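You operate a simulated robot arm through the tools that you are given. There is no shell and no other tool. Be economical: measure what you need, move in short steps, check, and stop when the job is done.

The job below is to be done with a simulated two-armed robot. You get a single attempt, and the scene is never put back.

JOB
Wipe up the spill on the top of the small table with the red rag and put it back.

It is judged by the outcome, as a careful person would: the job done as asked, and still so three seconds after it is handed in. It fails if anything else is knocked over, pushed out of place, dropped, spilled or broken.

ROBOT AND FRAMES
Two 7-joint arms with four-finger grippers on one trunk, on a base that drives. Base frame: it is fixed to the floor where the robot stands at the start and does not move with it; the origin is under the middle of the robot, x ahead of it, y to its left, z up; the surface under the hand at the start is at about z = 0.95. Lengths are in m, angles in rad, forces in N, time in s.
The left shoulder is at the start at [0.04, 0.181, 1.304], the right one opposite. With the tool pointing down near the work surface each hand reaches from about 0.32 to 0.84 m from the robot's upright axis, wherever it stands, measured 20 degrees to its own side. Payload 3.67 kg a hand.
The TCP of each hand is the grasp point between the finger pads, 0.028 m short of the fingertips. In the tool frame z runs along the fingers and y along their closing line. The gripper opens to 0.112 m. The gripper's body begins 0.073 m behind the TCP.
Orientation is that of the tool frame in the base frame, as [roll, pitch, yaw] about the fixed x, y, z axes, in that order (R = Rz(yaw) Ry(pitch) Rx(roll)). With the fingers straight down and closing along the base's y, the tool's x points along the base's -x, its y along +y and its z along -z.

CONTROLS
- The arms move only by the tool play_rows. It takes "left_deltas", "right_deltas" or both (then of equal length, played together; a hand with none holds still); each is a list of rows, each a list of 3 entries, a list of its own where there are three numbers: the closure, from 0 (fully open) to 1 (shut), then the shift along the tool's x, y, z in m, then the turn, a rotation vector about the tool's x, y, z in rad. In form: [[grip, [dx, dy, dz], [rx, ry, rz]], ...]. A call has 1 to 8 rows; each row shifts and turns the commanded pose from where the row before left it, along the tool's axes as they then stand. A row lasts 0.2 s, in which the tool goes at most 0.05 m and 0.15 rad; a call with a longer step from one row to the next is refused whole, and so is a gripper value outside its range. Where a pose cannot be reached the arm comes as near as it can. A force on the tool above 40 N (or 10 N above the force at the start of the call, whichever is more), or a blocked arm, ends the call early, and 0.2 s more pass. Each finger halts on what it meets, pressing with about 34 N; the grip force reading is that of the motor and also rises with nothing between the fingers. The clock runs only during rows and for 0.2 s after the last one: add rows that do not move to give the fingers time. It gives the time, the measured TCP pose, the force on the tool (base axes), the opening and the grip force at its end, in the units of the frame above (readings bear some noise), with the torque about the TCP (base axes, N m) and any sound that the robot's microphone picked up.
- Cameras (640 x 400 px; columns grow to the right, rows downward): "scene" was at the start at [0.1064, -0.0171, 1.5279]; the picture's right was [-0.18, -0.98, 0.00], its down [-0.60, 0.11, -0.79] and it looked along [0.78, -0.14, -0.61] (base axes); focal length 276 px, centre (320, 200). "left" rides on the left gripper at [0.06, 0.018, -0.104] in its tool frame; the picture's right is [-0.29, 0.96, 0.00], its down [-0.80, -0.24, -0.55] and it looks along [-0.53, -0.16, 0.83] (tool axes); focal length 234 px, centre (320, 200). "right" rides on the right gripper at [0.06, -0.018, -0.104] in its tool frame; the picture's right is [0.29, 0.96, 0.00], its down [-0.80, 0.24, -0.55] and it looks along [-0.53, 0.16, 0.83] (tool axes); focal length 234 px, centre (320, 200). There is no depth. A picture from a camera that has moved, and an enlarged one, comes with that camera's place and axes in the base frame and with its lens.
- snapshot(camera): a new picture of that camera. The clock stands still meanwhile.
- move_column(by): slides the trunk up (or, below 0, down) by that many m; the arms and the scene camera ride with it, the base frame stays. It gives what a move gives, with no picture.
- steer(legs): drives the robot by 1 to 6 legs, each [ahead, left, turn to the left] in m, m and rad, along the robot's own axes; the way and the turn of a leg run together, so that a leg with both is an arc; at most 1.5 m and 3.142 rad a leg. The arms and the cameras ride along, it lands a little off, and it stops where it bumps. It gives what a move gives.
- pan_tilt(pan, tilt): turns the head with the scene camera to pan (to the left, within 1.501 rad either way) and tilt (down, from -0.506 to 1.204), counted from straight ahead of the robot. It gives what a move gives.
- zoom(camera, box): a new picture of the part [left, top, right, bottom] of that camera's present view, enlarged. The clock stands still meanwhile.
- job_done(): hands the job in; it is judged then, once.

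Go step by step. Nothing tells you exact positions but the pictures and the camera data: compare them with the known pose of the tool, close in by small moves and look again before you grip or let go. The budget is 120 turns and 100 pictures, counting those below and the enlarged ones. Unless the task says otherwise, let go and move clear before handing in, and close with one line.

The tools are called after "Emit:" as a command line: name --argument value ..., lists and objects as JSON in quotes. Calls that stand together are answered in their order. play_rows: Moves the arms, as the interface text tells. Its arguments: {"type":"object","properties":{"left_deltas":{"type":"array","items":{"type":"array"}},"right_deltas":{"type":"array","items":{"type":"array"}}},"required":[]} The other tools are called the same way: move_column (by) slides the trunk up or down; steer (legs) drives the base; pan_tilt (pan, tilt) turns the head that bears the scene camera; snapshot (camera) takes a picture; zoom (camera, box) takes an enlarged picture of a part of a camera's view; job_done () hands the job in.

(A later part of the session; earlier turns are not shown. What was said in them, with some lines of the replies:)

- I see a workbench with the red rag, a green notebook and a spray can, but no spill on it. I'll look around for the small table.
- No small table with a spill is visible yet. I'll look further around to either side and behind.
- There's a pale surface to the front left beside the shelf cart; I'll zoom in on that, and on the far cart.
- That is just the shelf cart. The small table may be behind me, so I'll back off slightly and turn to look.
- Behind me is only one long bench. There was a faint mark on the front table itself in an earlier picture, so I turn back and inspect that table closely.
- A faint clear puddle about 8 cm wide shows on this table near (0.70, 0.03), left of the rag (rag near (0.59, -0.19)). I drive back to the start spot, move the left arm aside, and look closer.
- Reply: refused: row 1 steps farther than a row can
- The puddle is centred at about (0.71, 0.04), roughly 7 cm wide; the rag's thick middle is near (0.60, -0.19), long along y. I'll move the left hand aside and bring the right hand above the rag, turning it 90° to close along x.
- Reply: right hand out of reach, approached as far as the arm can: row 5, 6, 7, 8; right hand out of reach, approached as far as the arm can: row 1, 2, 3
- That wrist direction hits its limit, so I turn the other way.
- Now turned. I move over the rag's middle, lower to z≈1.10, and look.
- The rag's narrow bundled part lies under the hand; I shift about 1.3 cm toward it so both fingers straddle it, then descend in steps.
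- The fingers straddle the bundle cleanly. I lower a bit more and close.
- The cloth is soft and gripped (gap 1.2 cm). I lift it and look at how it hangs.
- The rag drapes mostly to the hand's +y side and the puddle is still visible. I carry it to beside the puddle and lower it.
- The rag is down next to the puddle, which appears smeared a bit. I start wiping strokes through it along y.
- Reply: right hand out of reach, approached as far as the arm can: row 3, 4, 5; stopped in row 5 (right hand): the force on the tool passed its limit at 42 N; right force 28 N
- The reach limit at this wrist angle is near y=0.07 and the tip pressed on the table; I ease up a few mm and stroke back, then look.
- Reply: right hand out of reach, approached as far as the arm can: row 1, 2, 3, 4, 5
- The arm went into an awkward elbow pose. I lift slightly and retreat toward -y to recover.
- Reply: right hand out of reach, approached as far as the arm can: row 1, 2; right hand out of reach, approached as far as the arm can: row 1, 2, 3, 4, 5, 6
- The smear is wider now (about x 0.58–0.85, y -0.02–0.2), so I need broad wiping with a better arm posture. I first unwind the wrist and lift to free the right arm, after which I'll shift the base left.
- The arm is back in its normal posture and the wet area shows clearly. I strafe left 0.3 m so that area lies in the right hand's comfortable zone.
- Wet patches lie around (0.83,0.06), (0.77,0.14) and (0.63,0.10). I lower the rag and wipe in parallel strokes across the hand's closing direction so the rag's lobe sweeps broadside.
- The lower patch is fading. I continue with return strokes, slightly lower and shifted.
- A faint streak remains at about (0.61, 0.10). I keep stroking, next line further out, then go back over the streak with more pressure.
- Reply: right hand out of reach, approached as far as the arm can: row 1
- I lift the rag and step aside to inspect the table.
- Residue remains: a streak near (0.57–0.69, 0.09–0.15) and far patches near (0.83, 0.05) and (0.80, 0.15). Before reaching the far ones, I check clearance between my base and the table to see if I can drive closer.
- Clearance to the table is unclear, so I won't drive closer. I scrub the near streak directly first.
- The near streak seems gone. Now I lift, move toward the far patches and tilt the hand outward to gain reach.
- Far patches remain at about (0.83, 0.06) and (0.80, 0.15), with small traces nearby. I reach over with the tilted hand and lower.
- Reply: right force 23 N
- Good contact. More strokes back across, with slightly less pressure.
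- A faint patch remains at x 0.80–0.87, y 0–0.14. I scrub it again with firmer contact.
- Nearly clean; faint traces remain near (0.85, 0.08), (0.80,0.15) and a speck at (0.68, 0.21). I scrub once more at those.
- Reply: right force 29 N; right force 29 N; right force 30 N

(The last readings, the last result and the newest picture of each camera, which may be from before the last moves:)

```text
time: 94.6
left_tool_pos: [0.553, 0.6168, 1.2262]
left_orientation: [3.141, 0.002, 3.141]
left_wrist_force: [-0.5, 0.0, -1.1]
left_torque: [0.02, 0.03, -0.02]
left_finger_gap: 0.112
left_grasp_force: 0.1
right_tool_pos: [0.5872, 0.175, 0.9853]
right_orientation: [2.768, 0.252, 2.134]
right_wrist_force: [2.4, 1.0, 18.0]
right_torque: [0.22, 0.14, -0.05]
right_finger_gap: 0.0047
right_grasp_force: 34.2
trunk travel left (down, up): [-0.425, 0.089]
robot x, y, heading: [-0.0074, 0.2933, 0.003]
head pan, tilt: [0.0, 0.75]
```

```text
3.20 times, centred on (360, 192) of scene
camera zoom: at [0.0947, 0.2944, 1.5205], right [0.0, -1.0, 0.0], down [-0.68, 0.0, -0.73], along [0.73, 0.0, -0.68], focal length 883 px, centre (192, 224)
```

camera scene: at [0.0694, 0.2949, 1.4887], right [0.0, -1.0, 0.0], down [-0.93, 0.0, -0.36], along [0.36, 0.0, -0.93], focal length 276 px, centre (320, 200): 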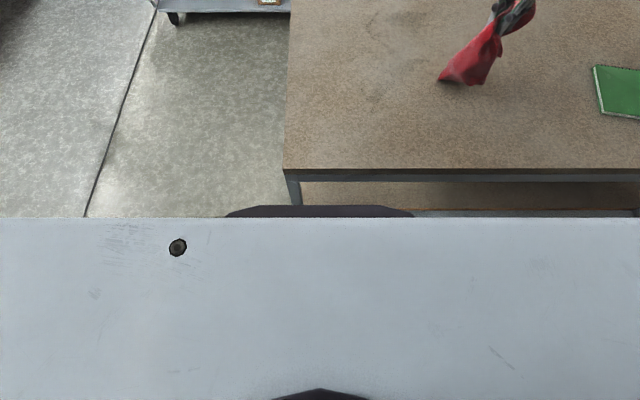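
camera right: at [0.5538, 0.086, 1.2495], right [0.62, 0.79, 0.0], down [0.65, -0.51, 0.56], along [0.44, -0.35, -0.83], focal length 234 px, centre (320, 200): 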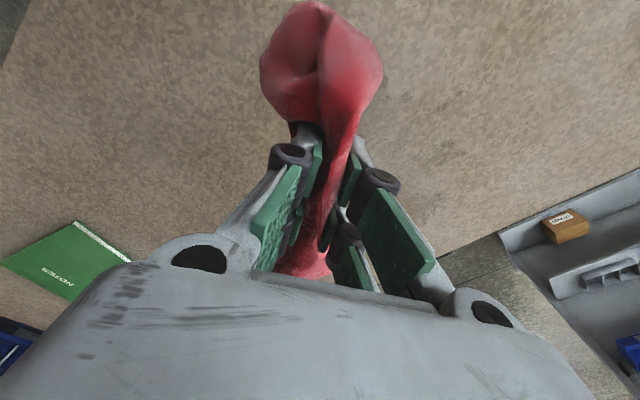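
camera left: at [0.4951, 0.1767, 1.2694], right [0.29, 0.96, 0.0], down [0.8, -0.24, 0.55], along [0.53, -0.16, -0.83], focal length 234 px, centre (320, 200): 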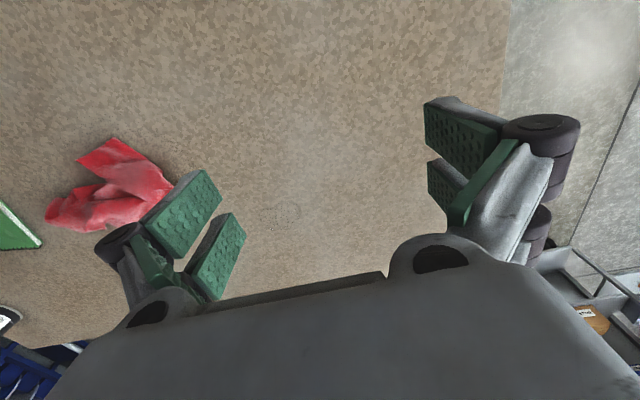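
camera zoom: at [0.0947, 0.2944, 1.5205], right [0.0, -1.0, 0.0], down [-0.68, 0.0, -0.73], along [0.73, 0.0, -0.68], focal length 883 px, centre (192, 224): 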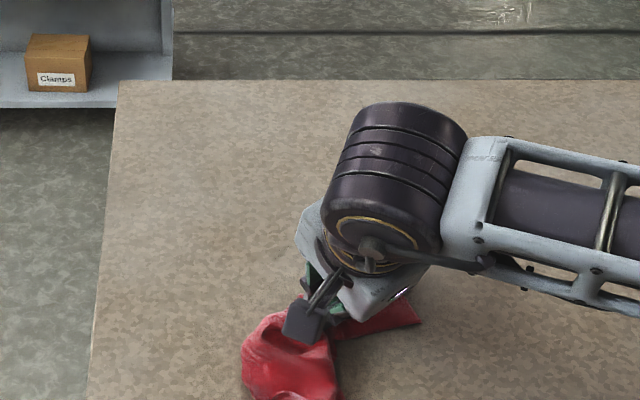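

I lift, un-tilt, move aside and inspect the whole surface.

Emit:
play_rows --right_deltas '[[1, [-0.0077, 0.012, -0.03], [0, 0, 0]], [1, [-0.0077, 0.012, -0.03], [0, 0, 0]], [1, [-0.0077, 0.012, -0.03], [0, 0, 0]], [1, [0, 0, -0.02], [0.119, 0.083, 0]], [1, [0, 0, 0], [0.119, 0.083, 0]], [1, [0, 0, 0], [0.119, 0.083, 0]]]'

Emit:
play_rows --right_deltas '[[1, [-0.036, -0.021, 0], [0, 0, 0]], [1, [-0.036, -0.021, 0], [0, 0, 0]], [1, [-0.036, -0.021, 0], [0, 0, 0]], [1, [-0.036, -0.021, 0], [0, 0, 0]], [1, [-0.036, -0.021, 0], [0, 0, 0]], [1, [-0.036, -0.021, 0], [0, 0, 0]], [1, [0, 0, 0], [0, 0, 0]]]'

Emit:
zoom --camera "scene" --box '[260, 130, 460, 255]'

Emit:
snapshot --camera "scene"

```text
time: 96.0
left_tool_pos: [0.5561, 0.6172, 1.2239]
left_orientation: [-3.141, -0.002, 3.139]
left_wrist_force: [0.1, -0.5, 0.2]
left_torque: [0.0, 0.01, -0.02]
left_finger_gap: 0.1121
left_grasp_force: 0.0
right_tool_pos: [0.5789, 0.178, 1.0994]
right_orientation: [3.136, 0.007, 2.182]
right_wrist_force: [1.1, -0.7, -0.9]
right_torque: [0.02, -0.07, -0.01]
right_finger_gap: 0.005
right_grasp_force: 34.0
trunk travel left (down, up): [-0.425, 0.089]
robot x, y, heading: [-0.009, 0.298, 0.001]
head pan, tilt: [0.0, 0.75]
```

```text
time: 97.6
left_tool_pos: [0.5549, 0.6175, 1.2245]
left_orientation: [3.141, 0.0, 3.14]
left_wrist_force: [0.3, 0.5, -0.2]
left_torque: [-0.01, 0.02, 0.0]
left_finger_gap: 0.112
left_grasp_force: 0.1
right_tool_pos: [0.5986, -0.0728, 1.1031]
right_orientation: [3.138, 0.01, 2.181]
right_wrist_force: [0.5, 0.6, -0.3]
right_torque: [0.04, -0.05, 0.02]
right_finger_gap: 0.0051
right_grasp_force: 33.6
trunk travel left (down, up): [-0.425, 0.089]
robot x, y, heading: [-0.0055, 0.2917, -0.001]
head pan, tilt: [0.0, 0.75]
```

```text
3.20 times, centred on (360, 192) of scene
camera zoom: at [0.0965, 0.2957, 1.5203], right [0.0, -1.0, 0.0], down [-0.68, 0.0, -0.73], along [0.73, 0.0, -0.68], focal length 883 px, centre (192, 224)
```

zoom: 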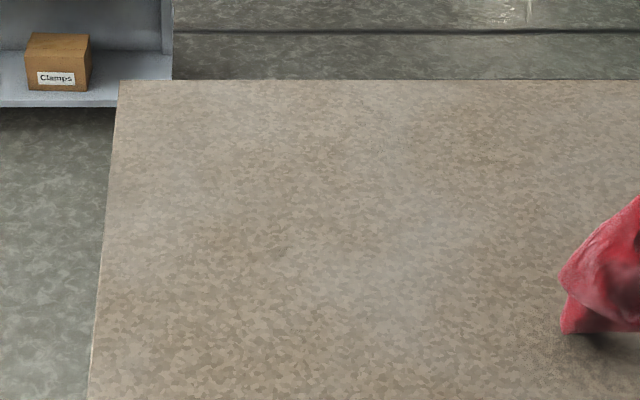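

```text
47 pictures are left
camera scene: at [0.0965, 0.2957, 1.5203], right [0.0, -1.0, 0.0], down [-0.68, 0.0, -0.73], along [0.73, 0.0, -0.68], focal length 276 px, centre (320, 200)
```

scene: 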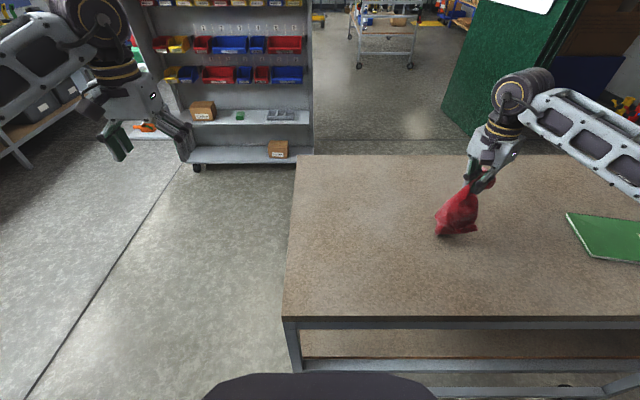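

It looks clean; I zoom closely to check for leftover specks, including near where the rag is now.

Emit:
zoom --camera "scene" --box '[300, 150, 396, 210]'

Emit:
zoom --camera "scene" --box '[370, 150, 466, 210]'

Emit:
zoom --camera "scene" --box '[300, 200, 460, 300]'

```text
6.67 times, centred on (348, 180) of scene
camera zoom: at [0.0965, 0.2957, 1.5203], right [0.0, -1.0, 0.0], down [-0.68, 0.0, -0.73], along [0.73, 0.0, -0.68], focal length 1840 px, centre (133, 333)
```

zoom: 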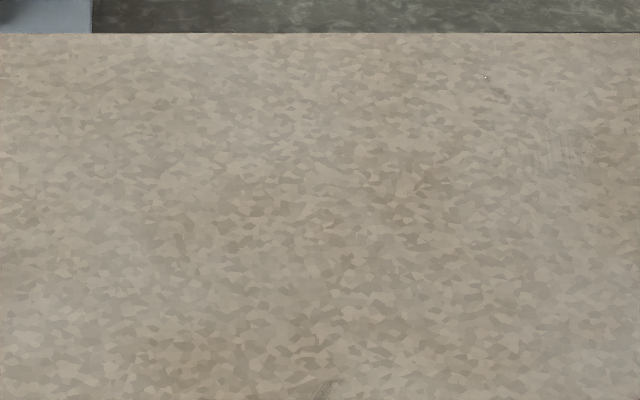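

```text
6.67 times, centred on (418, 180) of scene
camera zoom: at [0.0965, 0.2957, 1.5203], right [0.0, -1.0, 0.0], down [-0.68, 0.0, -0.73], along [0.73, 0.0, -0.68], focal length 1840 px, centre (-333, 333)
```

zoom: 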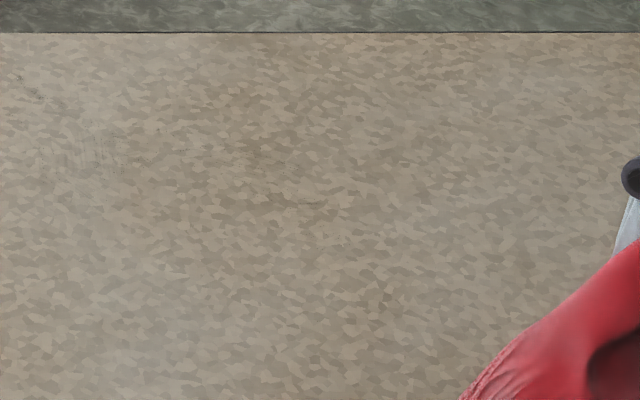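

```text
4.00 times, centred on (380, 250) of scene
camera zoom: at [0.0965, 0.2957, 1.5203], right [0.0, -1.0, 0.0], down [-0.68, 0.0, -0.73], along [0.73, 0.0, -0.68], focal length 1104 px, centre (80, 0)
```

zoom: 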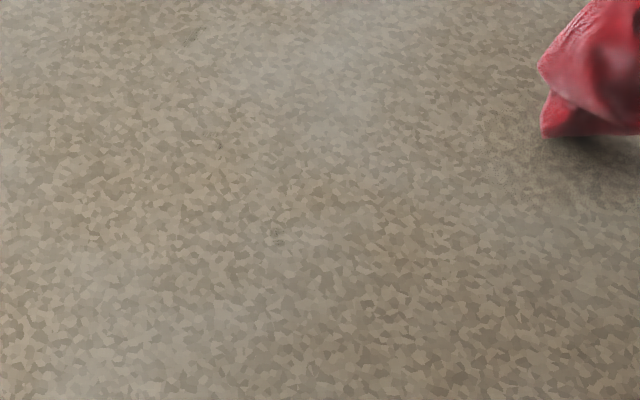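

Tiny traces remain at about (0.67,0.21), (0.49,0.17) and (0.85–0.89, 0.09). One more touch-up round, near ones first.

Emit:
play_rows --right_deltas '[[1, [0.0303, 0.0362, 0], [0, 0, 0]], [1, [0.0303, 0.0362, 0], [0, 0, 0]], [1, [0.0303, 0.0362, 0], [0, 0, 0]], [1, [0.0303, 0.0362, 0], [0, 0, 0]], [1, [0.0303, 0.0362, 0], [0, 0, 0]], [1, [0.0303, 0.0362, 0], [0, 0, 0]], [1, [0, 0, 0.045], [0, 0, 0]], [1, [0, 0, 0.045], [0, 0, 0]]]'

Emit:
play_rows --right_deltas '[[1, [0, 0, 0.03], [0, 0, 0]], [1, [0.025, 0.02, 0], [0, 0, 0]], [1, [-0.025, -0.02, 0], [0, 0, 0]], [1, [0.025, 0, 0], [0, 0, 0]], [1, [-0.02, 0.025, 0], [0, 0, 0]], [1, [0.025, 0, 0], [0, 0, 0]], [1, [-0.02, -0.04, 0], [0, 0, 0]], [1, [0.03, 0, 0], [0, 0, 0]]]'

```text
time: 99.4
left_tool_pos: [0.5541, 0.6163, 1.225]
left_orientation: [-3.141, -0.001, 3.138]
left_wrist_force: [-0.2, 0.2, 0.3]
left_torque: [0.01, 0.05, 0.01]
left_finger_gap: 0.112
left_grasp_force: 0.0
right_tool_pos: [0.6725, 0.2016, 1.0104]
right_orientation: [3.137, 0.009, 2.181]
right_wrist_force: [-0.1, 0.5, -0.1]
right_torque: [0.04, -0.06, 0.03]
right_finger_gap: 0.0051
right_grasp_force: 34.1
trunk travel left (down, up): [-0.425, 0.089]
robot x, y, heading: [-0.0075, 0.2978, 0.001]
head pan, tilt: [0.0, 0.75]
```

```text
time: 101.2
left_tool_pos: [0.5534, 0.618, 1.225]
left_orientation: [-3.139, 0.001, 3.14]
left_wrist_force: [1.3, -0.1, -0.5]
left_torque: [-0.02, 0.03, 0.02]
left_finger_gap: 0.112
left_grasp_force: 0.1
right_tool_pos: [0.6369, 0.2257, 0.9789]
right_orientation: [3.136, 0.01, 2.182]
right_wrist_force: [-0.1, -1.9, 9.6]
right_torque: [-0.04, -0.02, 0.02]
right_finger_gap: 0.005
right_grasp_force: 33.8
trunk travel left (down, up): [-0.425, 0.089]
robot x, y, heading: [-0.0051, 0.2936, -0.003]
head pan, tilt: [0.0, 0.75]
```

Emit:
play_rows --right_deltas '[[1, [0.0095, -0.037, 0], [0, 0, 0]], [1, [0.0095, -0.037, 0], [0, 0, 0]], [1, [0.0095, -0.037, 0], [0, 0, 0]], [1, [0.0095, -0.037, 0], [0, 0, 0]], [1, [0.02, -0.015, 0], [0, 0, 0]], [1, [-0.04, 0, 0], [0, 0, 0]], [1, [0.02, 0.03, 0], [0, 0, 0]], [1, [0, 0, -0.045], [0, 0, 0]]]'

Emit:
play_rows --right_deltas '[[1, [-0.02, 0.042, 0], [0, 0, 0]], [1, [-0.02, 0.042, 0], [0, 0, 0]], [1, [-0.02, 0.042, 0], [0, 0, 0]], [1, [-0.02, 0.042, 0], [0, 0, 0]], [1, [-0.02, 0.042, 0], [0, 0, 0]], [1, [0, 0, 0], [-0.119, -0.083, 0]], [1, [0, 0, 0], [-0.119, -0.083, 0]], [1, [0, 0, 0], [-0.119, -0.083, 0]]]'

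Emit:
zoom --camera "scene" --box '[260, 130, 460, 255]'

```text
time: 103.0
left_tool_pos: [0.5543, 0.6187, 1.2249]
left_orientation: [3.142, 0.0, 3.141]
left_wrist_force: [0.1, -0.4, 0.8]
left_torque: [-0.01, -0.01, 0.03]
left_finger_gap: 0.1121
left_grasp_force: 0.0
right_tool_pos: [0.5053, 0.1802, 1.0213]
right_orientation: [3.137, 0.01, 2.182]
right_wrist_force: [0.2, 0.5, 0.0]
right_torque: [-0.01, -0.06, 0.01]
right_finger_gap: 0.005
right_grasp_force: 33.2
trunk travel left (down, up): [-0.425, 0.089]
robot x, y, heading: [-0.0113, 0.2999, 0.0]
head pan, tilt: [0.0, 0.75]
```

```text
time: 104.8
left_tool_pos: [0.5534, 0.6173, 1.2239]
left_orientation: [3.14, 0.0, 3.141]
left_wrist_force: [-0.6, 0.4, -1.0]
left_torque: [-0.02, 0.02, 0.0]
left_finger_gap: 0.112
left_grasp_force: 0.0
right_tool_pos: [0.7358, 0.2191, 1.0253]
right_orientation: [2.77, 0.253, 2.135]
right_wrist_force: [-0.7, 0.3, 0.5]
right_torque: [-0.05, 0.05, -0.01]
right_finger_gap: 0.0051
right_grasp_force: 34.0
trunk travel left (down, up): [-0.425, 0.089]
robot x, y, heading: [-0.0078, 0.2945, 0.002]
head pan, tilt: [0.0, 0.75]
```

```text
3.20 times, centred on (360, 192) of scene
camera zoom: at [0.0963, 0.2962, 1.5203], right [0.0, -1.0, 0.0], down [-0.68, 0.0, -0.73], along [0.73, 0.0, -0.68], focal length 883 px, centre (192, 224)
```

zoom: 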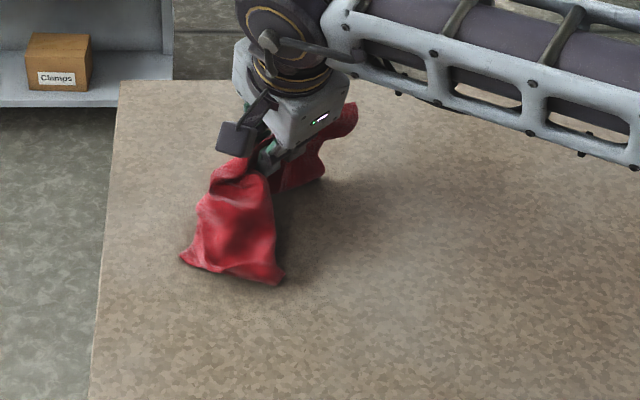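

Emit:
play_rows --right_deltas '[[1, [-0.034, 0.0093, 0.0123], [0, 0, 0]], [1, [-0.034, 0.0093, 0.0123], [0, 0, 0]], [1, [-0.034, 0.0093, 0.0123], [0, 0, 0]], [1, [-0.034, 0.0093, 0.0123], [0, 0, 0]], [1, [-0.034, 0.0093, 0.0123], [0, 0, 0]], [1, [0.0045, -0.0072, 0.018], [0, 0, 0]], [1, [0.0045, -0.0072, 0.0175], [0, 0, 0]], [1, [0, 0, 0], [0, 0, 0]]]'

Emit:
play_rows --right_deltas '[[1, [-0.02, -0.013, 0.001], [0, 0, 0]], [1, [0.03, 0.019, 0], [0, 0, 0]], [1, [0.005, -0.0077, -0.0043], [0, 0, 0]], [1, [-0.03, -0.019, 0], [0, 0, 0]], [1, [0.0065, -0.01, -0.0055], [0, 0, 0]], [1, [0.03, 0.019, 0], [0, 0, 0]], [1, [0.0065, -0.01, -0.0055], [0, 0, 0]], [1, [-0.03, -0.019, 0], [0, 0, 0]]]'

Emit:
play_rows --right_deltas '[[1, [-0.02, -0.013, 0], [0, 0, 0]], [1, [0.03, 0.019, 0], [0, 0, 0]], [1, [0.0065, -0.01, -0.0055], [0, 0, 0]], [1, [-0.03, -0.019, 0], [0, 0, 0]], [1, [0.0065, -0.01, -0.0055], [0, 0, 0]], [1, [0.03, 0.019, 0], [0, 0, 0]], [1, [0.0065, -0.01, -0.0055], [0, 0, 0]], [1, [-0.03, -0.019, 0], [0, 0, 0]]]'

```text
time: 106.6
left_tool_pos: [0.5535, 0.6175, 1.2248]
left_orientation: [3.141, -0.002, 3.14]
left_wrist_force: [0.0, 0.4, 1.3]
left_torque: [0.03, -0.01, 0.0]
left_finger_gap: 0.1121
left_grasp_force: 0.0
right_tool_pos: [0.8686, 0.106, 0.9859]
right_orientation: [2.77, 0.252, 2.135]
right_wrist_force: [-0.5, 0.3, 1.9]
right_torque: [0.01, 0.06, 0.04]
right_finger_gap: 0.0053
right_grasp_force: 33.8
right hand out of reach, approached as far as the arm can: row 5, 6
trunk travel left (down, up): [-0.425, 0.089]
robot x, y, heading: [-0.0064, 0.2939, 0.001]
head pan, tilt: [0.0, 0.75]
```

```text
time: 108.4
left_tool_pos: [0.5523, 0.6181, 1.226]
left_orientation: [3.141, 0.0, -3.141]
left_wrist_force: [0.3, -0.3, 0.1]
left_torque: [0.04, 0.03, 0.0]
left_finger_gap: 0.112
left_grasp_force: 0.1
right_tool_pos: [0.8656, 0.0811, 0.9839]
right_orientation: [2.77, 0.251, 2.138]
right_wrist_force: [-4.9, 6.7, 14.4]
right_torque: [0.41, 0.39, 0.06]
right_finger_gap: 0.0048
right_grasp_force: 34.1
right hand out of reach, approached as far as the arm can: row 2, 3, 5, 7
trunk travel left (down, up): [-0.425, 0.089]
robot x, y, heading: [-0.0034, 0.2966, -0.003]
head pan, tilt: [0.0, 0.75]
```

```text
time: 110.2
left_tool_pos: [0.5501, 0.6192, 1.2264]
left_orientation: [-3.14, 0.003, -3.141]
left_wrist_force: [0.0, 0.0, 0.0]
left_torque: [0.05, 0.02, 0.03]
left_finger_gap: 0.1122
left_grasp_force: 0.0
right_tool_pos: [0.8664, 0.0604, 0.9839]
right_orientation: [2.769, 0.25, 2.136]
right_wrist_force: [-5.4, 6.9, 16.3]
right_torque: [0.46, 0.45, 0.02]
right_finger_gap: 0.005
right_grasp_force: 34.1
right hand out of reach, approached as far as the arm can: row 1, 3, 5, 7
trunk travel left (down, up): [-0.425, 0.089]
robot x, y, heading: [-0.0116, 0.2995, 0.001]
head pan, tilt: [0.0, 0.75]
```

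Emit:
play_rows --right_deltas '[[1, [0.0145, -0.023, -0.0128], [0, 0, 0]], [1, [0.03, 0.019, 0], [0, 0, 0]], [1, [0.03, 0.019, 0], [0, 0, 0]], [1, [-0.03, -0.019, 0], [0, 0, 0]], [1, [0.0073, -0.0115, -0.0064], [0, 0, 0]], [1, [0.03, 0.019, 0], [0, 0, 0]], [1, [-0.03, -0.019, 0], [0, 0, 0]], [1, [-0.03, -0.019, 0], [0, 0, 0]]]'

Emit:
play_rows --right_deltas '[[1, [-0.0077, 0.012, -0.03], [0, 0, 0]], [1, [-0.0077, 0.012, -0.03], [0, 0, 0]], [1, [-0.0077, 0.0, -0.03], [0, 0, 0]], [1, [-0.02, -0.03, -0.02], [0.119, 0.083, 0]], [1, [-0.02, -0.03, -0.02], [0.119, 0.083, 0]], [1, [-0.02, -0.03, 0], [0.119, 0.083, 0]], [1, [-0.02, -0.03, 0], [0, 0, 0]], [1, [-0.02, -0.03, 0], [0, 0, 0]]]'

Emit:
zoom --camera "scene" --box '[300, 150, 396, 210]'

Emit:
zoom --camera "scene" --box '[300, 195, 460, 295]'

```text
time: 110.8
left_tool_pos: [0.5535, 0.6158, 1.2256]
left_orientation: [3.141, 0.002, 3.138]
left_wrist_force: [0.6, -0.7, -0.1]
left_torque: [0.01, 0.0, 0.0]
left_finger_gap: 0.1119
left_grasp_force: 0.1
right_tool_pos: [0.8693, 0.0678, 0.9822]
right_orientation: [2.77, 0.265, 2.12]
right_wrist_force: [-8.3, 0.7, 16.1]
right_torque: [0.16, 0.48, 0.14]
right_finger_gap: 0.0053
right_grasp_force: 34.3
right hand out of reach, approached as far as the arm can: row 1
trunk travel left (down, up): [-0.425, 0.089]
robot x, y, heading: [-0.0067, 0.2907, -0.004]
head pan, tilt: [0.0, 0.75]
stopped in row 3 (right hand): the force on the tool passed its limit at 50 N (the readings are from after the stop); the commanded pose is now the measured one
```

```text
time: 112.6
left_tool_pos: [0.5555, 0.6159, 1.2253]
left_orientation: [3.141, 0.0, 3.139]
left_wrist_force: [0.6, -0.2, 0.6]
left_torque: [0.01, -0.02, -0.04]
left_finger_gap: 0.1121
left_grasp_force: 0.0
right_tool_pos: [0.7736, -0.0996, 1.0993]
right_orientation: [3.138, 0.019, 2.167]
right_wrist_force: [-0.2, -0.9, -1.2]
right_torque: [-0.02, -0.04, 0.04]
right_finger_gap: 0.0048
right_grasp_force: 34.0
right hand out of reach, approached as far as the arm can: row 1, 2, 3, 4, 5, 6, 7, 8
trunk travel left (down, up): [-0.425, 0.089]
robot x, y, heading: [-0.007, 0.294, -0.005]
head pan, tilt: [0.0, 0.75]
```

```text
6.67 times, centred on (348, 180) of scene
camera zoom: at [0.096, 0.2938, 1.5204], right [0.0, -1.0, 0.0], down [-0.68, 0.0, -0.73], along [0.73, 0.0, -0.68], focal length 1840 px, centre (133, 333)
```

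zoom: 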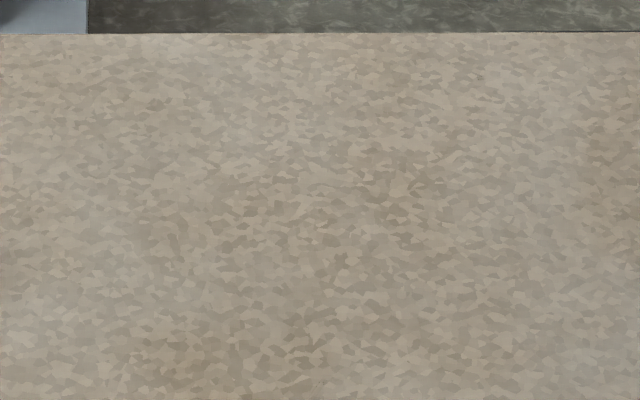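

```text
4.00 times, centred on (380, 245) of scene
camera zoom: at [0.096, 0.2938, 1.5204], right [0.0, -1.0, 0.0], down [-0.68, 0.0, -0.73], along [0.73, 0.0, -0.68], focal length 1104 px, centre (80, 20)
```

zoom: 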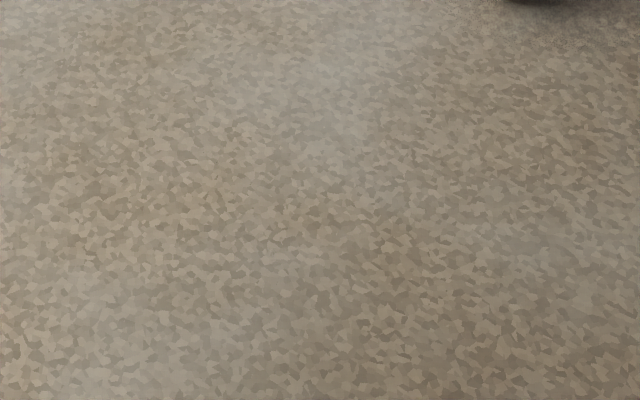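

All clean on these views. I bring the arm back to a comfortable pose and check the remaining area before returning the rag.

Emit:
play_rows --right_deltas '[[1, [0.037, -0.0095, -0.01], [0, 0, 0]], [1, [0.037, -0.0095, -0.01], [0, 0, 0]], [1, [0.037, -0.0095, -0.01], [0, 0, 0]], [1, [0.037, -0.0095, -0.01], [0, 0, 0]], [1, [0.037, -0.0095, 0], [0, 0, 0]], [1, [0.037, -0.0095, 0], [0, 0, 0]], [1, [0, 0, 0], [0, 0, 0]]]'

Emit:
snapshot --camera "scene"

Emit:
zoom --camera "scene" --box '[360, 140, 600, 290]'

```text
time: 114.2
left_tool_pos: [0.5563, 0.6161, 1.2259]
left_orientation: [-3.141, 0.0, 3.137]
left_wrist_force: [-0.4, -0.2, -0.3]
left_torque: [0.02, 0.0, 0.0]
left_finger_gap: 0.1119
left_grasp_force: 0.0
right_tool_pos: [0.7842, 0.0285, 1.144]
right_orientation: [3.138, 0.021, 2.166]
right_wrist_force: [-0.1, -0.6, -1.3]
right_torque: [0.06, -0.05, 0.01]
right_finger_gap: 0.0053
right_grasp_force: 33.9
right hand out of reach, approached as far as the arm can: row 1, 2, 3, 4, 5, 6
trunk travel left (down, up): [-0.425, 0.089]
robot x, y, heading: [-0.0059, 0.2998, 0.002]
head pan, tilt: [0.0, 0.75]
```

```text
40 pictures are left
camera scene: at [0.0964, 0.2941, 1.5204], right [0.0, -1.0, 0.0], down [-0.68, 0.0, -0.73], along [0.73, 0.0, -0.68], focal length 276 px, centre (320, 200)
```

scene: 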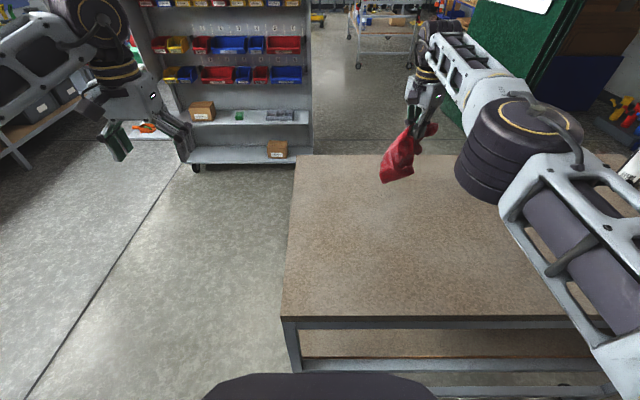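

```text
2.67 times, centred on (480, 215) of scene
camera zoom: at [0.0964, 0.2941, 1.5204], right [0.0, -1.0, 0.0], down [-0.68, 0.0, -0.73], along [0.73, 0.0, -0.68], focal length 736 px, centre (-107, 160)
```

zoom: 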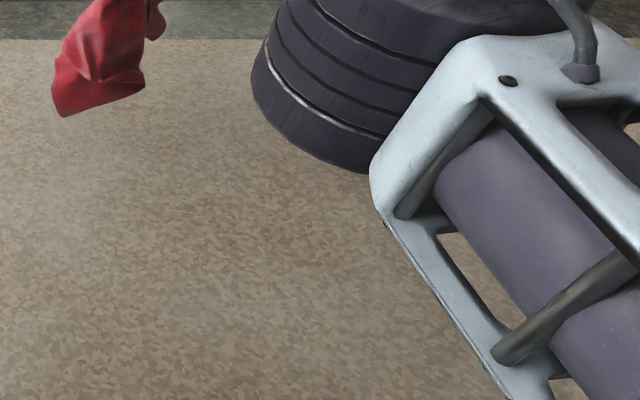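

The elbow is locked in the awkward posture again; unwinding the wrist freed it before, so I do that.

Emit:
play_rows --right_deltas '[[1, [0, 0, 0], [0, 0, -0.14]], [1, [0, 0, 0], [0, 0, -0.14]], [1, [0, 0, 0], [0, 0, -0.14]], [1, [0, 0, 0], [0, 0, -0.14]], [1, [0, 0, 0], [0, 0, -0.14]], [1, [0, 0, 0], [0, 0, 0]]]'

```text
time: 115.6
left_tool_pos: [0.5556, 0.6154, 1.2251]
left_orientation: [3.141, 0.001, 3.139]
left_wrist_force: [0.4, 0.8, -0.2]
left_torque: [0.0, -0.01, -0.03]
left_finger_gap: 0.1121
left_grasp_force: 0.1
right_tool_pos: [0.7844, 0.0326, 1.1434]
right_orientation: [-3.131, 0.019, 2.869]
right_wrist_force: [0.7, -0.1, -0.3]
right_torque: [0.01, 0.0, -0.04]
right_finger_gap: 0.0049
right_grasp_force: 34.2
trunk travel left (down, up): [-0.425, 0.089]
robot x, y, heading: [-0.0083, 0.298, -0.005]
head pan, tilt: [0.0, 0.75]
```

Emit:
play_rows --right_deltas '[[1, [0.0338, -0.0156, 0], [0, 0, 0]], [1, [0.0338, -0.0156, 0], [0, 0, 0]], [1, [0.0338, -0.0156, 0], [0, 0, 0]], [1, [0.0338, -0.0156, 0], [0, 0, 0]], [1, [0.0338, -0.0156, 0], [0, 0, 0]], [1, [0, 0, 0], [0, 0, 0]]]'

Emit:
zoom --camera "scene" --box '[280, 140, 520, 290]'

```text
time: 117.0
left_tool_pos: [0.555, 0.6166, 1.2245]
left_orientation: [-3.141, 0.002, 3.138]
left_wrist_force: [0.3, -1.0, -0.6]
left_torque: [0.0, -0.02, -0.01]
left_finger_gap: 0.112
left_grasp_force: 0.1
right_tool_pos: [0.7837, 0.0163, 1.149]
right_orientation: [-3.131, 0.018, 2.866]
right_wrist_force: [-0.1, -0.4, -0.3]
right_torque: [-0.02, -0.02, -0.11]
right_finger_gap: 0.0046
right_grasp_force: 34.1
right hand out of reach, approached as far as the arm can: row 1, 2, 3, 4, 5
trunk travel left (down, up): [-0.425, 0.089]
robot x, y, heading: [-0.0075, 0.2974, -0.0]
head pan, tilt: [0.0, 0.75]
```

```text
2.67 times, centred on (400, 215) of scene
camera zoom: at [0.0965, 0.295, 1.5203], right [0.0, -1.0, 0.0], down [-0.68, 0.0, -0.73], along [0.73, 0.0, -0.68], focal length 736 px, centre (107, 160)
```

zoom: 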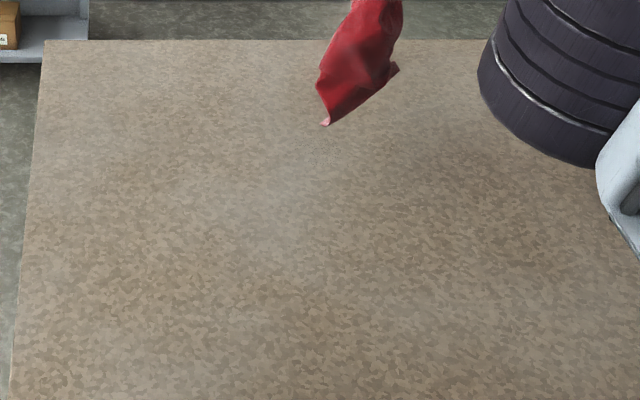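

Emit:
play_rows --right_deltas '[[1, [0, 0, -0.04], [0, 0, 0]], [1, [0, 0, -0.04], [0, 0, 0]], [1, [0, -0.04, 0], [0, 0, 0]], [1, [0, -0.04, 0], [0, 0, 0]], [1, [0.03, -0.02, 0], [0, 0, 0]], [1, [0.03, -0.02, 0], [0, 0, 0]], [1, [0, 0, 0], [0, 0, 0]]]'

```text
time: 118.6
left_tool_pos: [0.5554, 0.6143, 1.2268]
left_orientation: [3.141, 0.0, 3.137]
left_wrist_force: [0.3, -0.4, -0.1]
left_torque: [0.0, -0.02, -0.01]
left_finger_gap: 0.112
left_grasp_force: 0.0
right_tool_pos: [0.7636, -0.0673, 1.2332]
right_orientation: [3.135, 0.009, 2.873]
right_wrist_force: [1.2, 0.5, -0.4]
right_torque: [0.0, 0.0, -0.02]
right_finger_gap: 0.005
right_grasp_force: 33.9
right hand out of reach, approached as far as the arm can: row 2, 3, 4, 5, 6
trunk travel left (down, up): [-0.425, 0.089]
robot x, y, heading: [-0.0091, 0.2987, -0.006]
head pan, tilt: [0.0, 0.75]
```

Emit:
play_rows --right_deltas '[[1, [0, 0, 0], [0, 0, -0.14]], [1, [0, 0, 0], [0, 0, -0.13]], [1, [0.03, 0, 0], [0, 0, 0]], [1, [0.03, 0, 0], [0, 0, 0]], [1, [0.03, 0, 0], [0, 0, 0]], [1, [0.03, 0, 0], [0, 0, 0]], [1, [0, 0, 0], [0, 0, 0]]]'

Emit:
snapshot --camera "scene"

```text
time: 120.2
left_tool_pos: [0.5555, 0.6153, 1.2244]
left_orientation: [3.141, 0.0, 3.139]
left_wrist_force: [-1.0, 0.1, -0.4]
left_torque: [0.03, 0.03, 0.0]
left_finger_gap: 0.1119
left_grasp_force: 0.1
right_tool_pos: [0.6094, -0.0757, 1.2336]
right_orientation: [-3.129, 0.014, 3.136]
right_wrist_force: [-0.2, -0.1, -0.4]
right_torque: [0.04, 0.02, -0.07]
right_finger_gap: 0.0051
right_grasp_force: 34.4
trunk travel left (down, up): [-0.425, 0.089]
robot x, y, heading: [-0.0072, 0.2989, -0.001]
head pan, tilt: [0.0, 0.75]
```

```text
37 pictures are left
camera scene: at [0.0971, 0.2941, 1.5203], right [0.0, -1.0, 0.0], down [-0.68, 0.0, -0.73], along [0.73, 0.0, -0.68], focal length 276 px, centre (320, 200)
```

scene: 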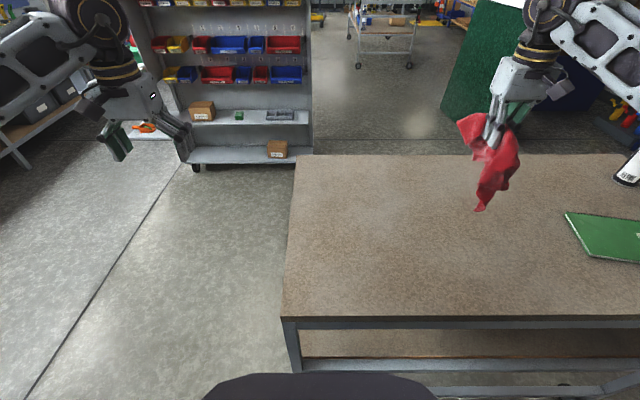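

Arm recovered and the table is clean. I strafe right 0.2 m, then turn the wrist back to the original grasp angle.

Emit:
steer --legs '[[0, -0.22, 0]]'

Emit:
play_rows --right_deltas '[[1, [0, 0, 0], [0, 0, 0.145]], [1, [0, 0, 0], [0, 0, 0.145]], [1, [0, 0, 0], [0, 0, 0.145]], [1, [0, 0, 0], [0, 0, 0.145]], [1, [0, 0, 0], [0, 0, 0.145]], [1, [0, 0, 0], [0, 0, 0.145]], [1, [0, 0, 0], [0, 0, 0.145]], [1, [0, 0, 0], [0, 0, 0.145]]]'

Emit:
play_rows --right_deltas '[[1, [0, 0, 0], [0, 0, 0.145]], [1, [0, 0, 0], [0, 0, 0.145]], [1, [0, 0, 0], [0, 0, 0.145]], [1, [0, 0, 0], [0, 0, 0]]]'

Emit:
snapshot --camera "scene"

```text
time: 121.9
left_tool_pos: [0.5538, 0.3972, 1.2242]
left_orientation: [-3.141, 0.0, 3.139]
left_wrist_force: [0.1, -0.1, -0.7]
left_torque: [-0.02, -0.02, 0.03]
left_finger_gap: 0.1121
left_grasp_force: 0.2
right_tool_pos: [0.6092, -0.2951, 1.2344]
right_orientation: [-3.125, 0.016, 3.136]
right_wrist_force: [-1.0, 0.0, 0.1]
right_torque: [0.0, 0.03, -0.09]
right_finger_gap: 0.0049
right_grasp_force: 34.8
trunk travel left (down, up): [-0.425, 0.089]
robot x, y, heading: [-0.0103, 0.078, 0.002]
head pan, tilt: [0.0, 0.75]
```

```text
time: 123.7
left_tool_pos: [0.5537, 0.3954, 1.226]
left_orientation: [-3.141, 0.001, 3.14]
left_wrist_force: [-0.7, -0.2, -0.5]
left_torque: [0.02, 0.02, 0.01]
left_finger_gap: 0.1121
left_grasp_force: 0.1
right_tool_pos: [0.6093, -0.2956, 1.2334]
right_orientation: [3.133, 0.019, 1.972]
right_wrist_force: [-0.6, -0.4, -0.1]
right_torque: [0.0, 0.0, 0.06]
right_finger_gap: 0.0049
right_grasp_force: 34.4
trunk travel left (down, up): [-0.425, 0.089]
robot x, y, heading: [-0.0077, 0.0731, -0.007]
head pan, tilt: [0.0, 0.75]
```

```text
time: 124.7
left_tool_pos: [0.5548, 0.3952, 1.2252]
left_orientation: [-3.141, 0.0, 3.139]
left_wrist_force: [-0.2, 0.0, 0.6]
left_torque: [-0.01, 0.01, 0.0]
left_finger_gap: 0.1119
left_grasp_force: 0.1
right_tool_pos: [0.6082, -0.2971, 1.2331]
right_orientation: [3.126, 0.014, 1.54]
right_wrist_force: [0.1, 0.0, 0.5]
right_torque: [0.03, -0.01, 0.11]
right_finger_gap: 0.0053
right_grasp_force: 33.8
trunk travel left (down, up): [-0.425, 0.089]
robot x, y, heading: [-0.0094, 0.0757, -0.004]
head pan, tilt: [0.0, 0.75]
```

```text
36 pictures are left
camera scene: at [0.0955, 0.0746, 1.5203], right [0.0, -1.0, 0.0], down [-0.68, 0.0, -0.73], along [0.73, 0.0, -0.68], focal length 276 px, centre (320, 200)
```

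scene: 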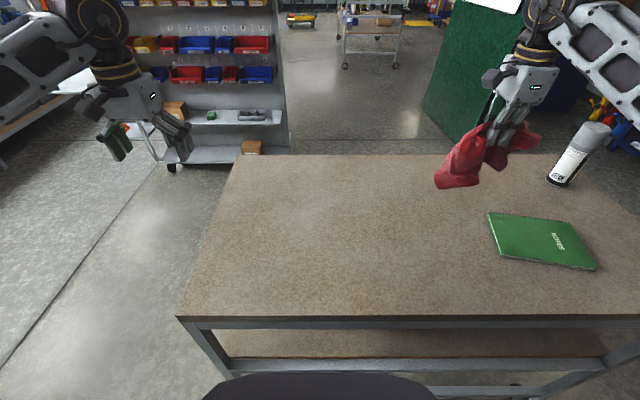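

Now I move over the original rag spot (grip at (0.60, -0.213)) and lower it.

Emit:
play_rows --right_deltas '[[1, [0.042, -0.005, 0], [0, 0, 0]], [1, [0.042, -0.005, 0], [0, 0, 0]], [1, [0, 0, 0.045], [0, 0, 0]], [1, [0, 0, 0.045], [0, 0, 0]], [1, [0, 0, 0.045], [0, 0, 0]], [1, [0, 0, 0.045], [0, 0, 0]], [1, [0, 0, 0.03], [0, 0, 0]], [1, [0, 0, 0], [0, 0, 0]]]'

Emit:
zoom --camera "scene" --box '[320, 130, 560, 280]'

Emit:
snapshot --camera "right"

```text
time: 126.5
left_tool_pos: [0.5524, 0.3954, 1.2249]
left_orientation: [3.141, 0.001, 3.139]
left_wrist_force: [0.8, -1.2, -0.6]
left_torque: [0.0, 0.0, 0.03]
left_finger_gap: 0.112
left_grasp_force: 0.0
right_tool_pos: [0.6034, -0.214, 1.0236]
right_orientation: [3.125, 0.015, 1.541]
right_wrist_force: [-0.3, 0.0, -0.5]
right_torque: [-0.01, -0.01, 0.1]
right_finger_gap: 0.005
right_grasp_force: 33.6
trunk travel left (down, up): [-0.425, 0.089]
robot x, y, heading: [-0.0092, 0.0763, -0.01]
head pan, tilt: [0.0, 0.75]
```

```text
2.67 times, centred on (440, 205) of scene
camera zoom: at [0.0952, 0.075, 1.5204], right [0.0, -1.0, 0.0], down [-0.68, 0.0, -0.73], along [0.73, 0.0, -0.68], focal length 736 px, centre (0, 187)
```

zoom: 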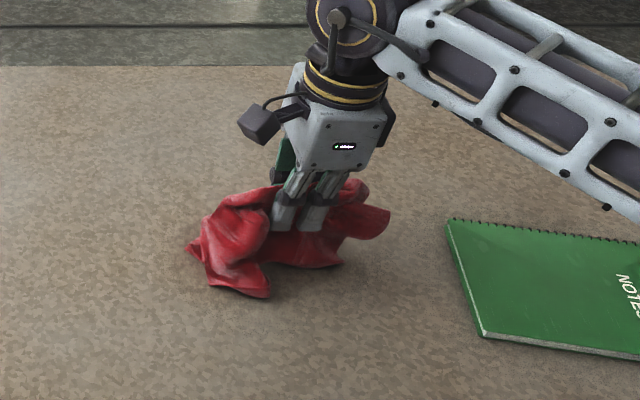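

```text
34 pictures are left
camera right: at [0.5859, -0.1513, 1.1253], right [0.97, 0.26, 0.01], down [0.21, -0.8, 0.57], along [0.16, -0.55, -0.82], focal length 234 px, centre (320, 200)
```

right: 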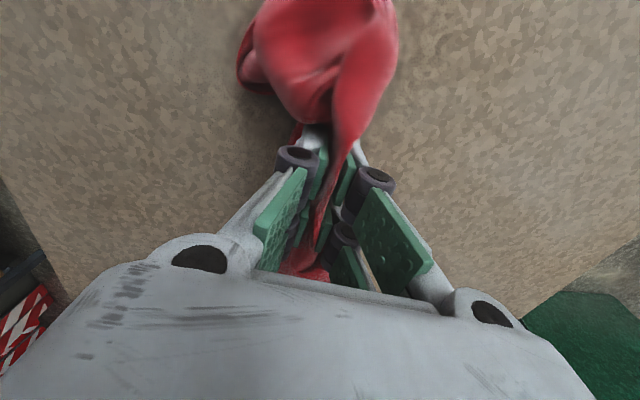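

The rag is about 3 cm right of its original centre, so I shift left slightly, lower, release gently and rise.

Emit:
play_rows --right_deltas '[[1, [0.028, -0.008, 0], [0, 0, 0]], [1, [0, 0, 0.02], [0, 0, 0]], [1, [0, 0, 0.018], [0, 0, 0]], [0.8, [0, 0, 0], [0, 0, 0]], [0.6, [0, 0, 0], [0, 0, 0]], [0.5, [0, 0, 0], [0, 0, 0]], [0.5, [0, 0, -0.01], [0, 0, 0]], [0.5, [0, 0, -0.02], [0, 0, 0]]]'

Emit:
snapshot --camera "right"

Emit:
zoom --camera "scene" --box '[320, 130, 560, 280]'

```text
time: 128.3
left_tool_pos: [0.5533, 0.3952, 1.225]
left_orientation: [-3.141, 0.0, 3.139]
left_wrist_force: [-0.1, -0.4, 1.0]
left_torque: [0.02, 0.0, -0.01]
left_finger_gap: 0.112
left_grasp_force: 0.1
right_tool_pos: [0.5977, -0.1859, 1.0149]
right_orientation: [3.127, 0.015, 1.542]
right_wrist_force: [0.0, 0.4, -0.3]
right_torque: [0.0, -0.01, 0.0]
right_finger_gap: 0.056
right_grasp_force: 0.1
trunk travel left (down, up): [-0.425, 0.089]
robot x, y, heading: [-0.0093, 0.0762, -0.002]
head pan, tilt: [0.0, 0.75]
```

```text
33 pictures are left
camera right: at [0.5794, -0.1233, 1.1164], right [0.97, 0.26, 0.01], down [0.21, -0.8, 0.57], along [0.16, -0.55, -0.82], focal length 234 px, centre (320, 200)
```

right: 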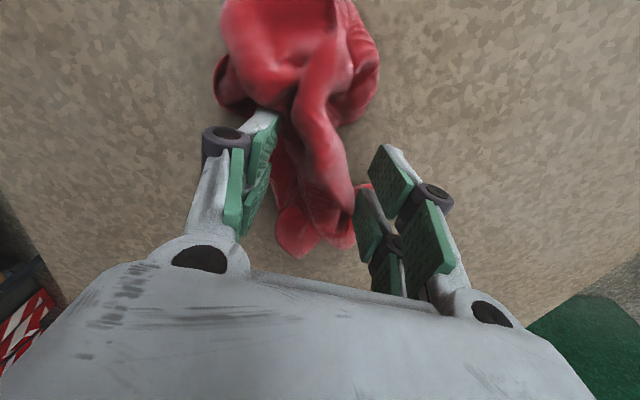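

```text
2.67 times, centred on (440, 205) of scene
camera zoom: at [0.0951, 0.0747, 1.5204], right [0.0, -1.0, 0.0], down [-0.68, 0.0, -0.73], along [0.73, 0.0, -0.68], focal length 736 px, centre (0, 187)
```

zoom: 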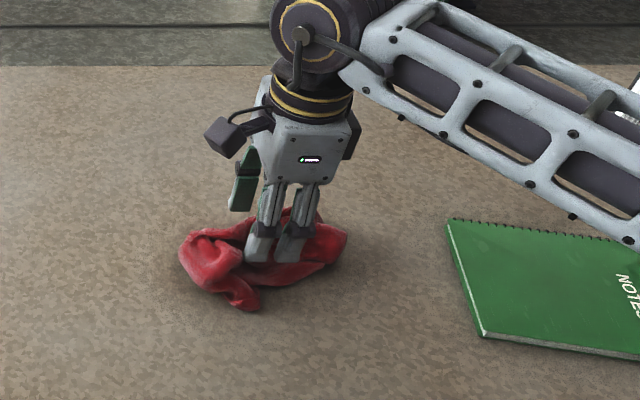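

Released. I open fully, rise, unwind the wrist and check the final scene.

Emit:
play_rows --right_deltas '[[0.4, [0, 0, -0.03], [0, 0, 0]], [0.3, [0, 0, -0.04], [0, 0, 0]], [0.2, [0, 0, -0.04], [0, 0, 0]], [0, [0, 0, -0.04], [0, 0, -0.14]], [0, [0, 0, -0.04], [0, 0, -0.14]], [0, [0, 0, 0], [0, 0, -0.14]], [0, [-0.04, 0, 0], [0, 0, -0.14]], [0, [-0.04, 0, 0], [0, 0, -0.14]]]'

Emit:
play_rows --right_deltas '[[0, [0, -0.03, 0], [0, 0, -0.14]], [0, [0, -0.03, 0], [0, 0, -0.14]], [0, [0, -0.03, 0], [0, 0, -0.14]], [0, [0, 0, 0], [0, 0, 0]]]'

Emit:
snapshot --camera "scene"

Emit:
zoom --camera "scene" --box '[200, 140, 440, 290]'

```text
time: 130.1
left_tool_pos: [0.554, 0.3945, 1.2252]
left_orientation: [3.141, 0.0, 3.138]
left_wrist_force: [0.2, -0.6, 0.6]
left_torque: [0.01, -0.02, 0.01]
left_finger_gap: 0.1121
left_grasp_force: 0.0
right_tool_pos: [0.6302, -0.2537, 1.2038]
right_orientation: [3.139, 0.021, 2.242]
right_wrist_force: [0.4, -0.8, -0.3]
right_torque: [0.0, -0.03, -0.01]
right_finger_gap: 0.112
right_grasp_force: 0.0
trunk travel left (down, up): [-0.425, 0.089]
robot x, y, heading: [-0.0096, 0.0782, -0.004]
head pan, tilt: [0.0, 0.75]
```

```text
time: 131.1
left_tool_pos: [0.5544, 0.397, 1.2259]
left_orientation: [3.142, 0.001, 3.138]
left_wrist_force: [0.1, -0.2, 0.0]
left_torque: [-0.02, 0.05, -0.03]
left_finger_gap: 0.1119
left_grasp_force: 0.1
right_tool_pos: [0.5685, -0.3185, 1.2062]
right_orientation: [-3.133, 0.019, 2.662]
right_wrist_force: [0.7, 0.1, -0.9]
right_torque: [0.01, 0.01, 0.05]
right_finger_gap: 0.1122
right_grasp_force: 0.0
trunk travel left (down, up): [-0.425, 0.089]
robot x, y, heading: [-0.0071, 0.0814, -0.004]
head pan, tilt: [0.0, 0.75]
```

```text
31 pictures are left
camera scene: at [0.0957, 0.0749, 1.5203], right [0.0, -1.0, 0.0], down [-0.68, 0.0, -0.73], along [0.73, 0.0, -0.68], focal length 276 px, centre (320, 200)
```

scene: 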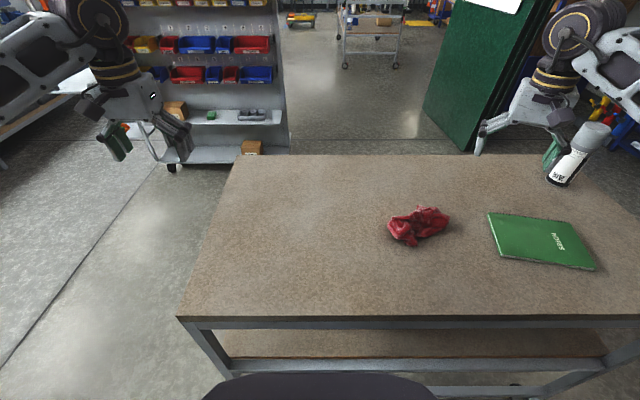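

```text
2.67 times, centred on (320, 215) of scene
camera zoom: at [0.0957, 0.0749, 1.5203], right [0.0, -1.0, 0.0], down [-0.68, 0.0, -0.73], along [0.73, 0.0, -0.68], focal length 736 px, centre (320, 160)
```

zoom: 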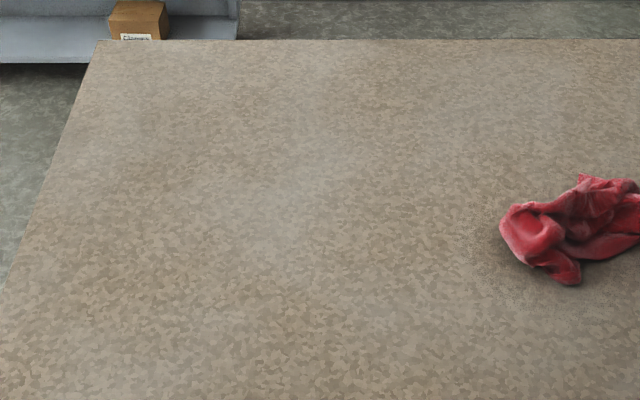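

The rag is back at about (0.595, -0.195) with notebook and can undisturbed. One close look around the rag for wet marks.

Emit:
zoom --camera "scene" --box '[360, 180, 488, 260]'

Emit:
zoom --camera "scene" --box '[260, 150, 388, 230]'

```text
5.00 times, centred on (424, 220) of scene
camera zoom: at [0.0957, 0.0749, 1.5203], right [0.0, -1.0, 0.0], down [-0.68, 0.0, -0.73], along [0.73, 0.0, -0.68], focal length 1380 px, centre (-200, 100)
```

zoom: 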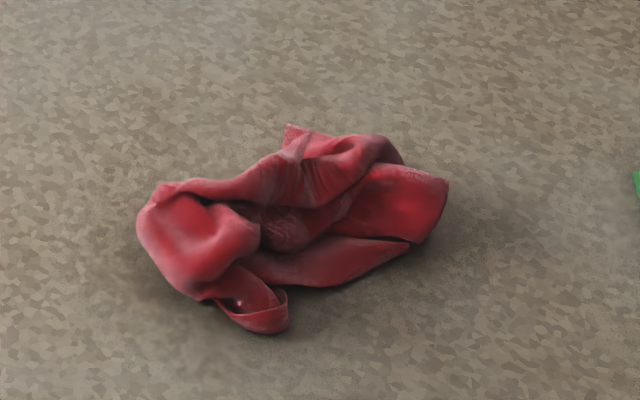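

```text
5.00 times, centred on (324, 190) of scene
camera zoom: at [0.0957, 0.0749, 1.5203], right [0.0, -1.0, 0.0], down [-0.68, 0.0, -0.73], along [0.73, 0.0, -0.68], focal length 1380 px, centre (300, 250)
```

zoom: 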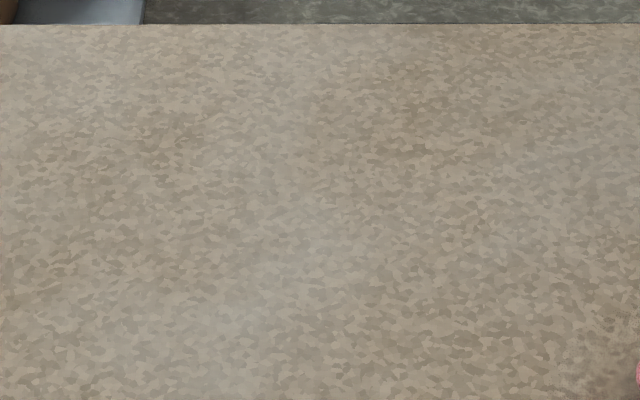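

The tabletop is clean, the rag lies at its original place and the hands are clear, so I hand it in.

Emit:
job_done

```text
The job is handed in.
```

The spill is wiped up: close-up pictures of the tabletop show no wet marks left. The red rag is back within about 2 cm of where it started, and the notebook and can look undisturbed.
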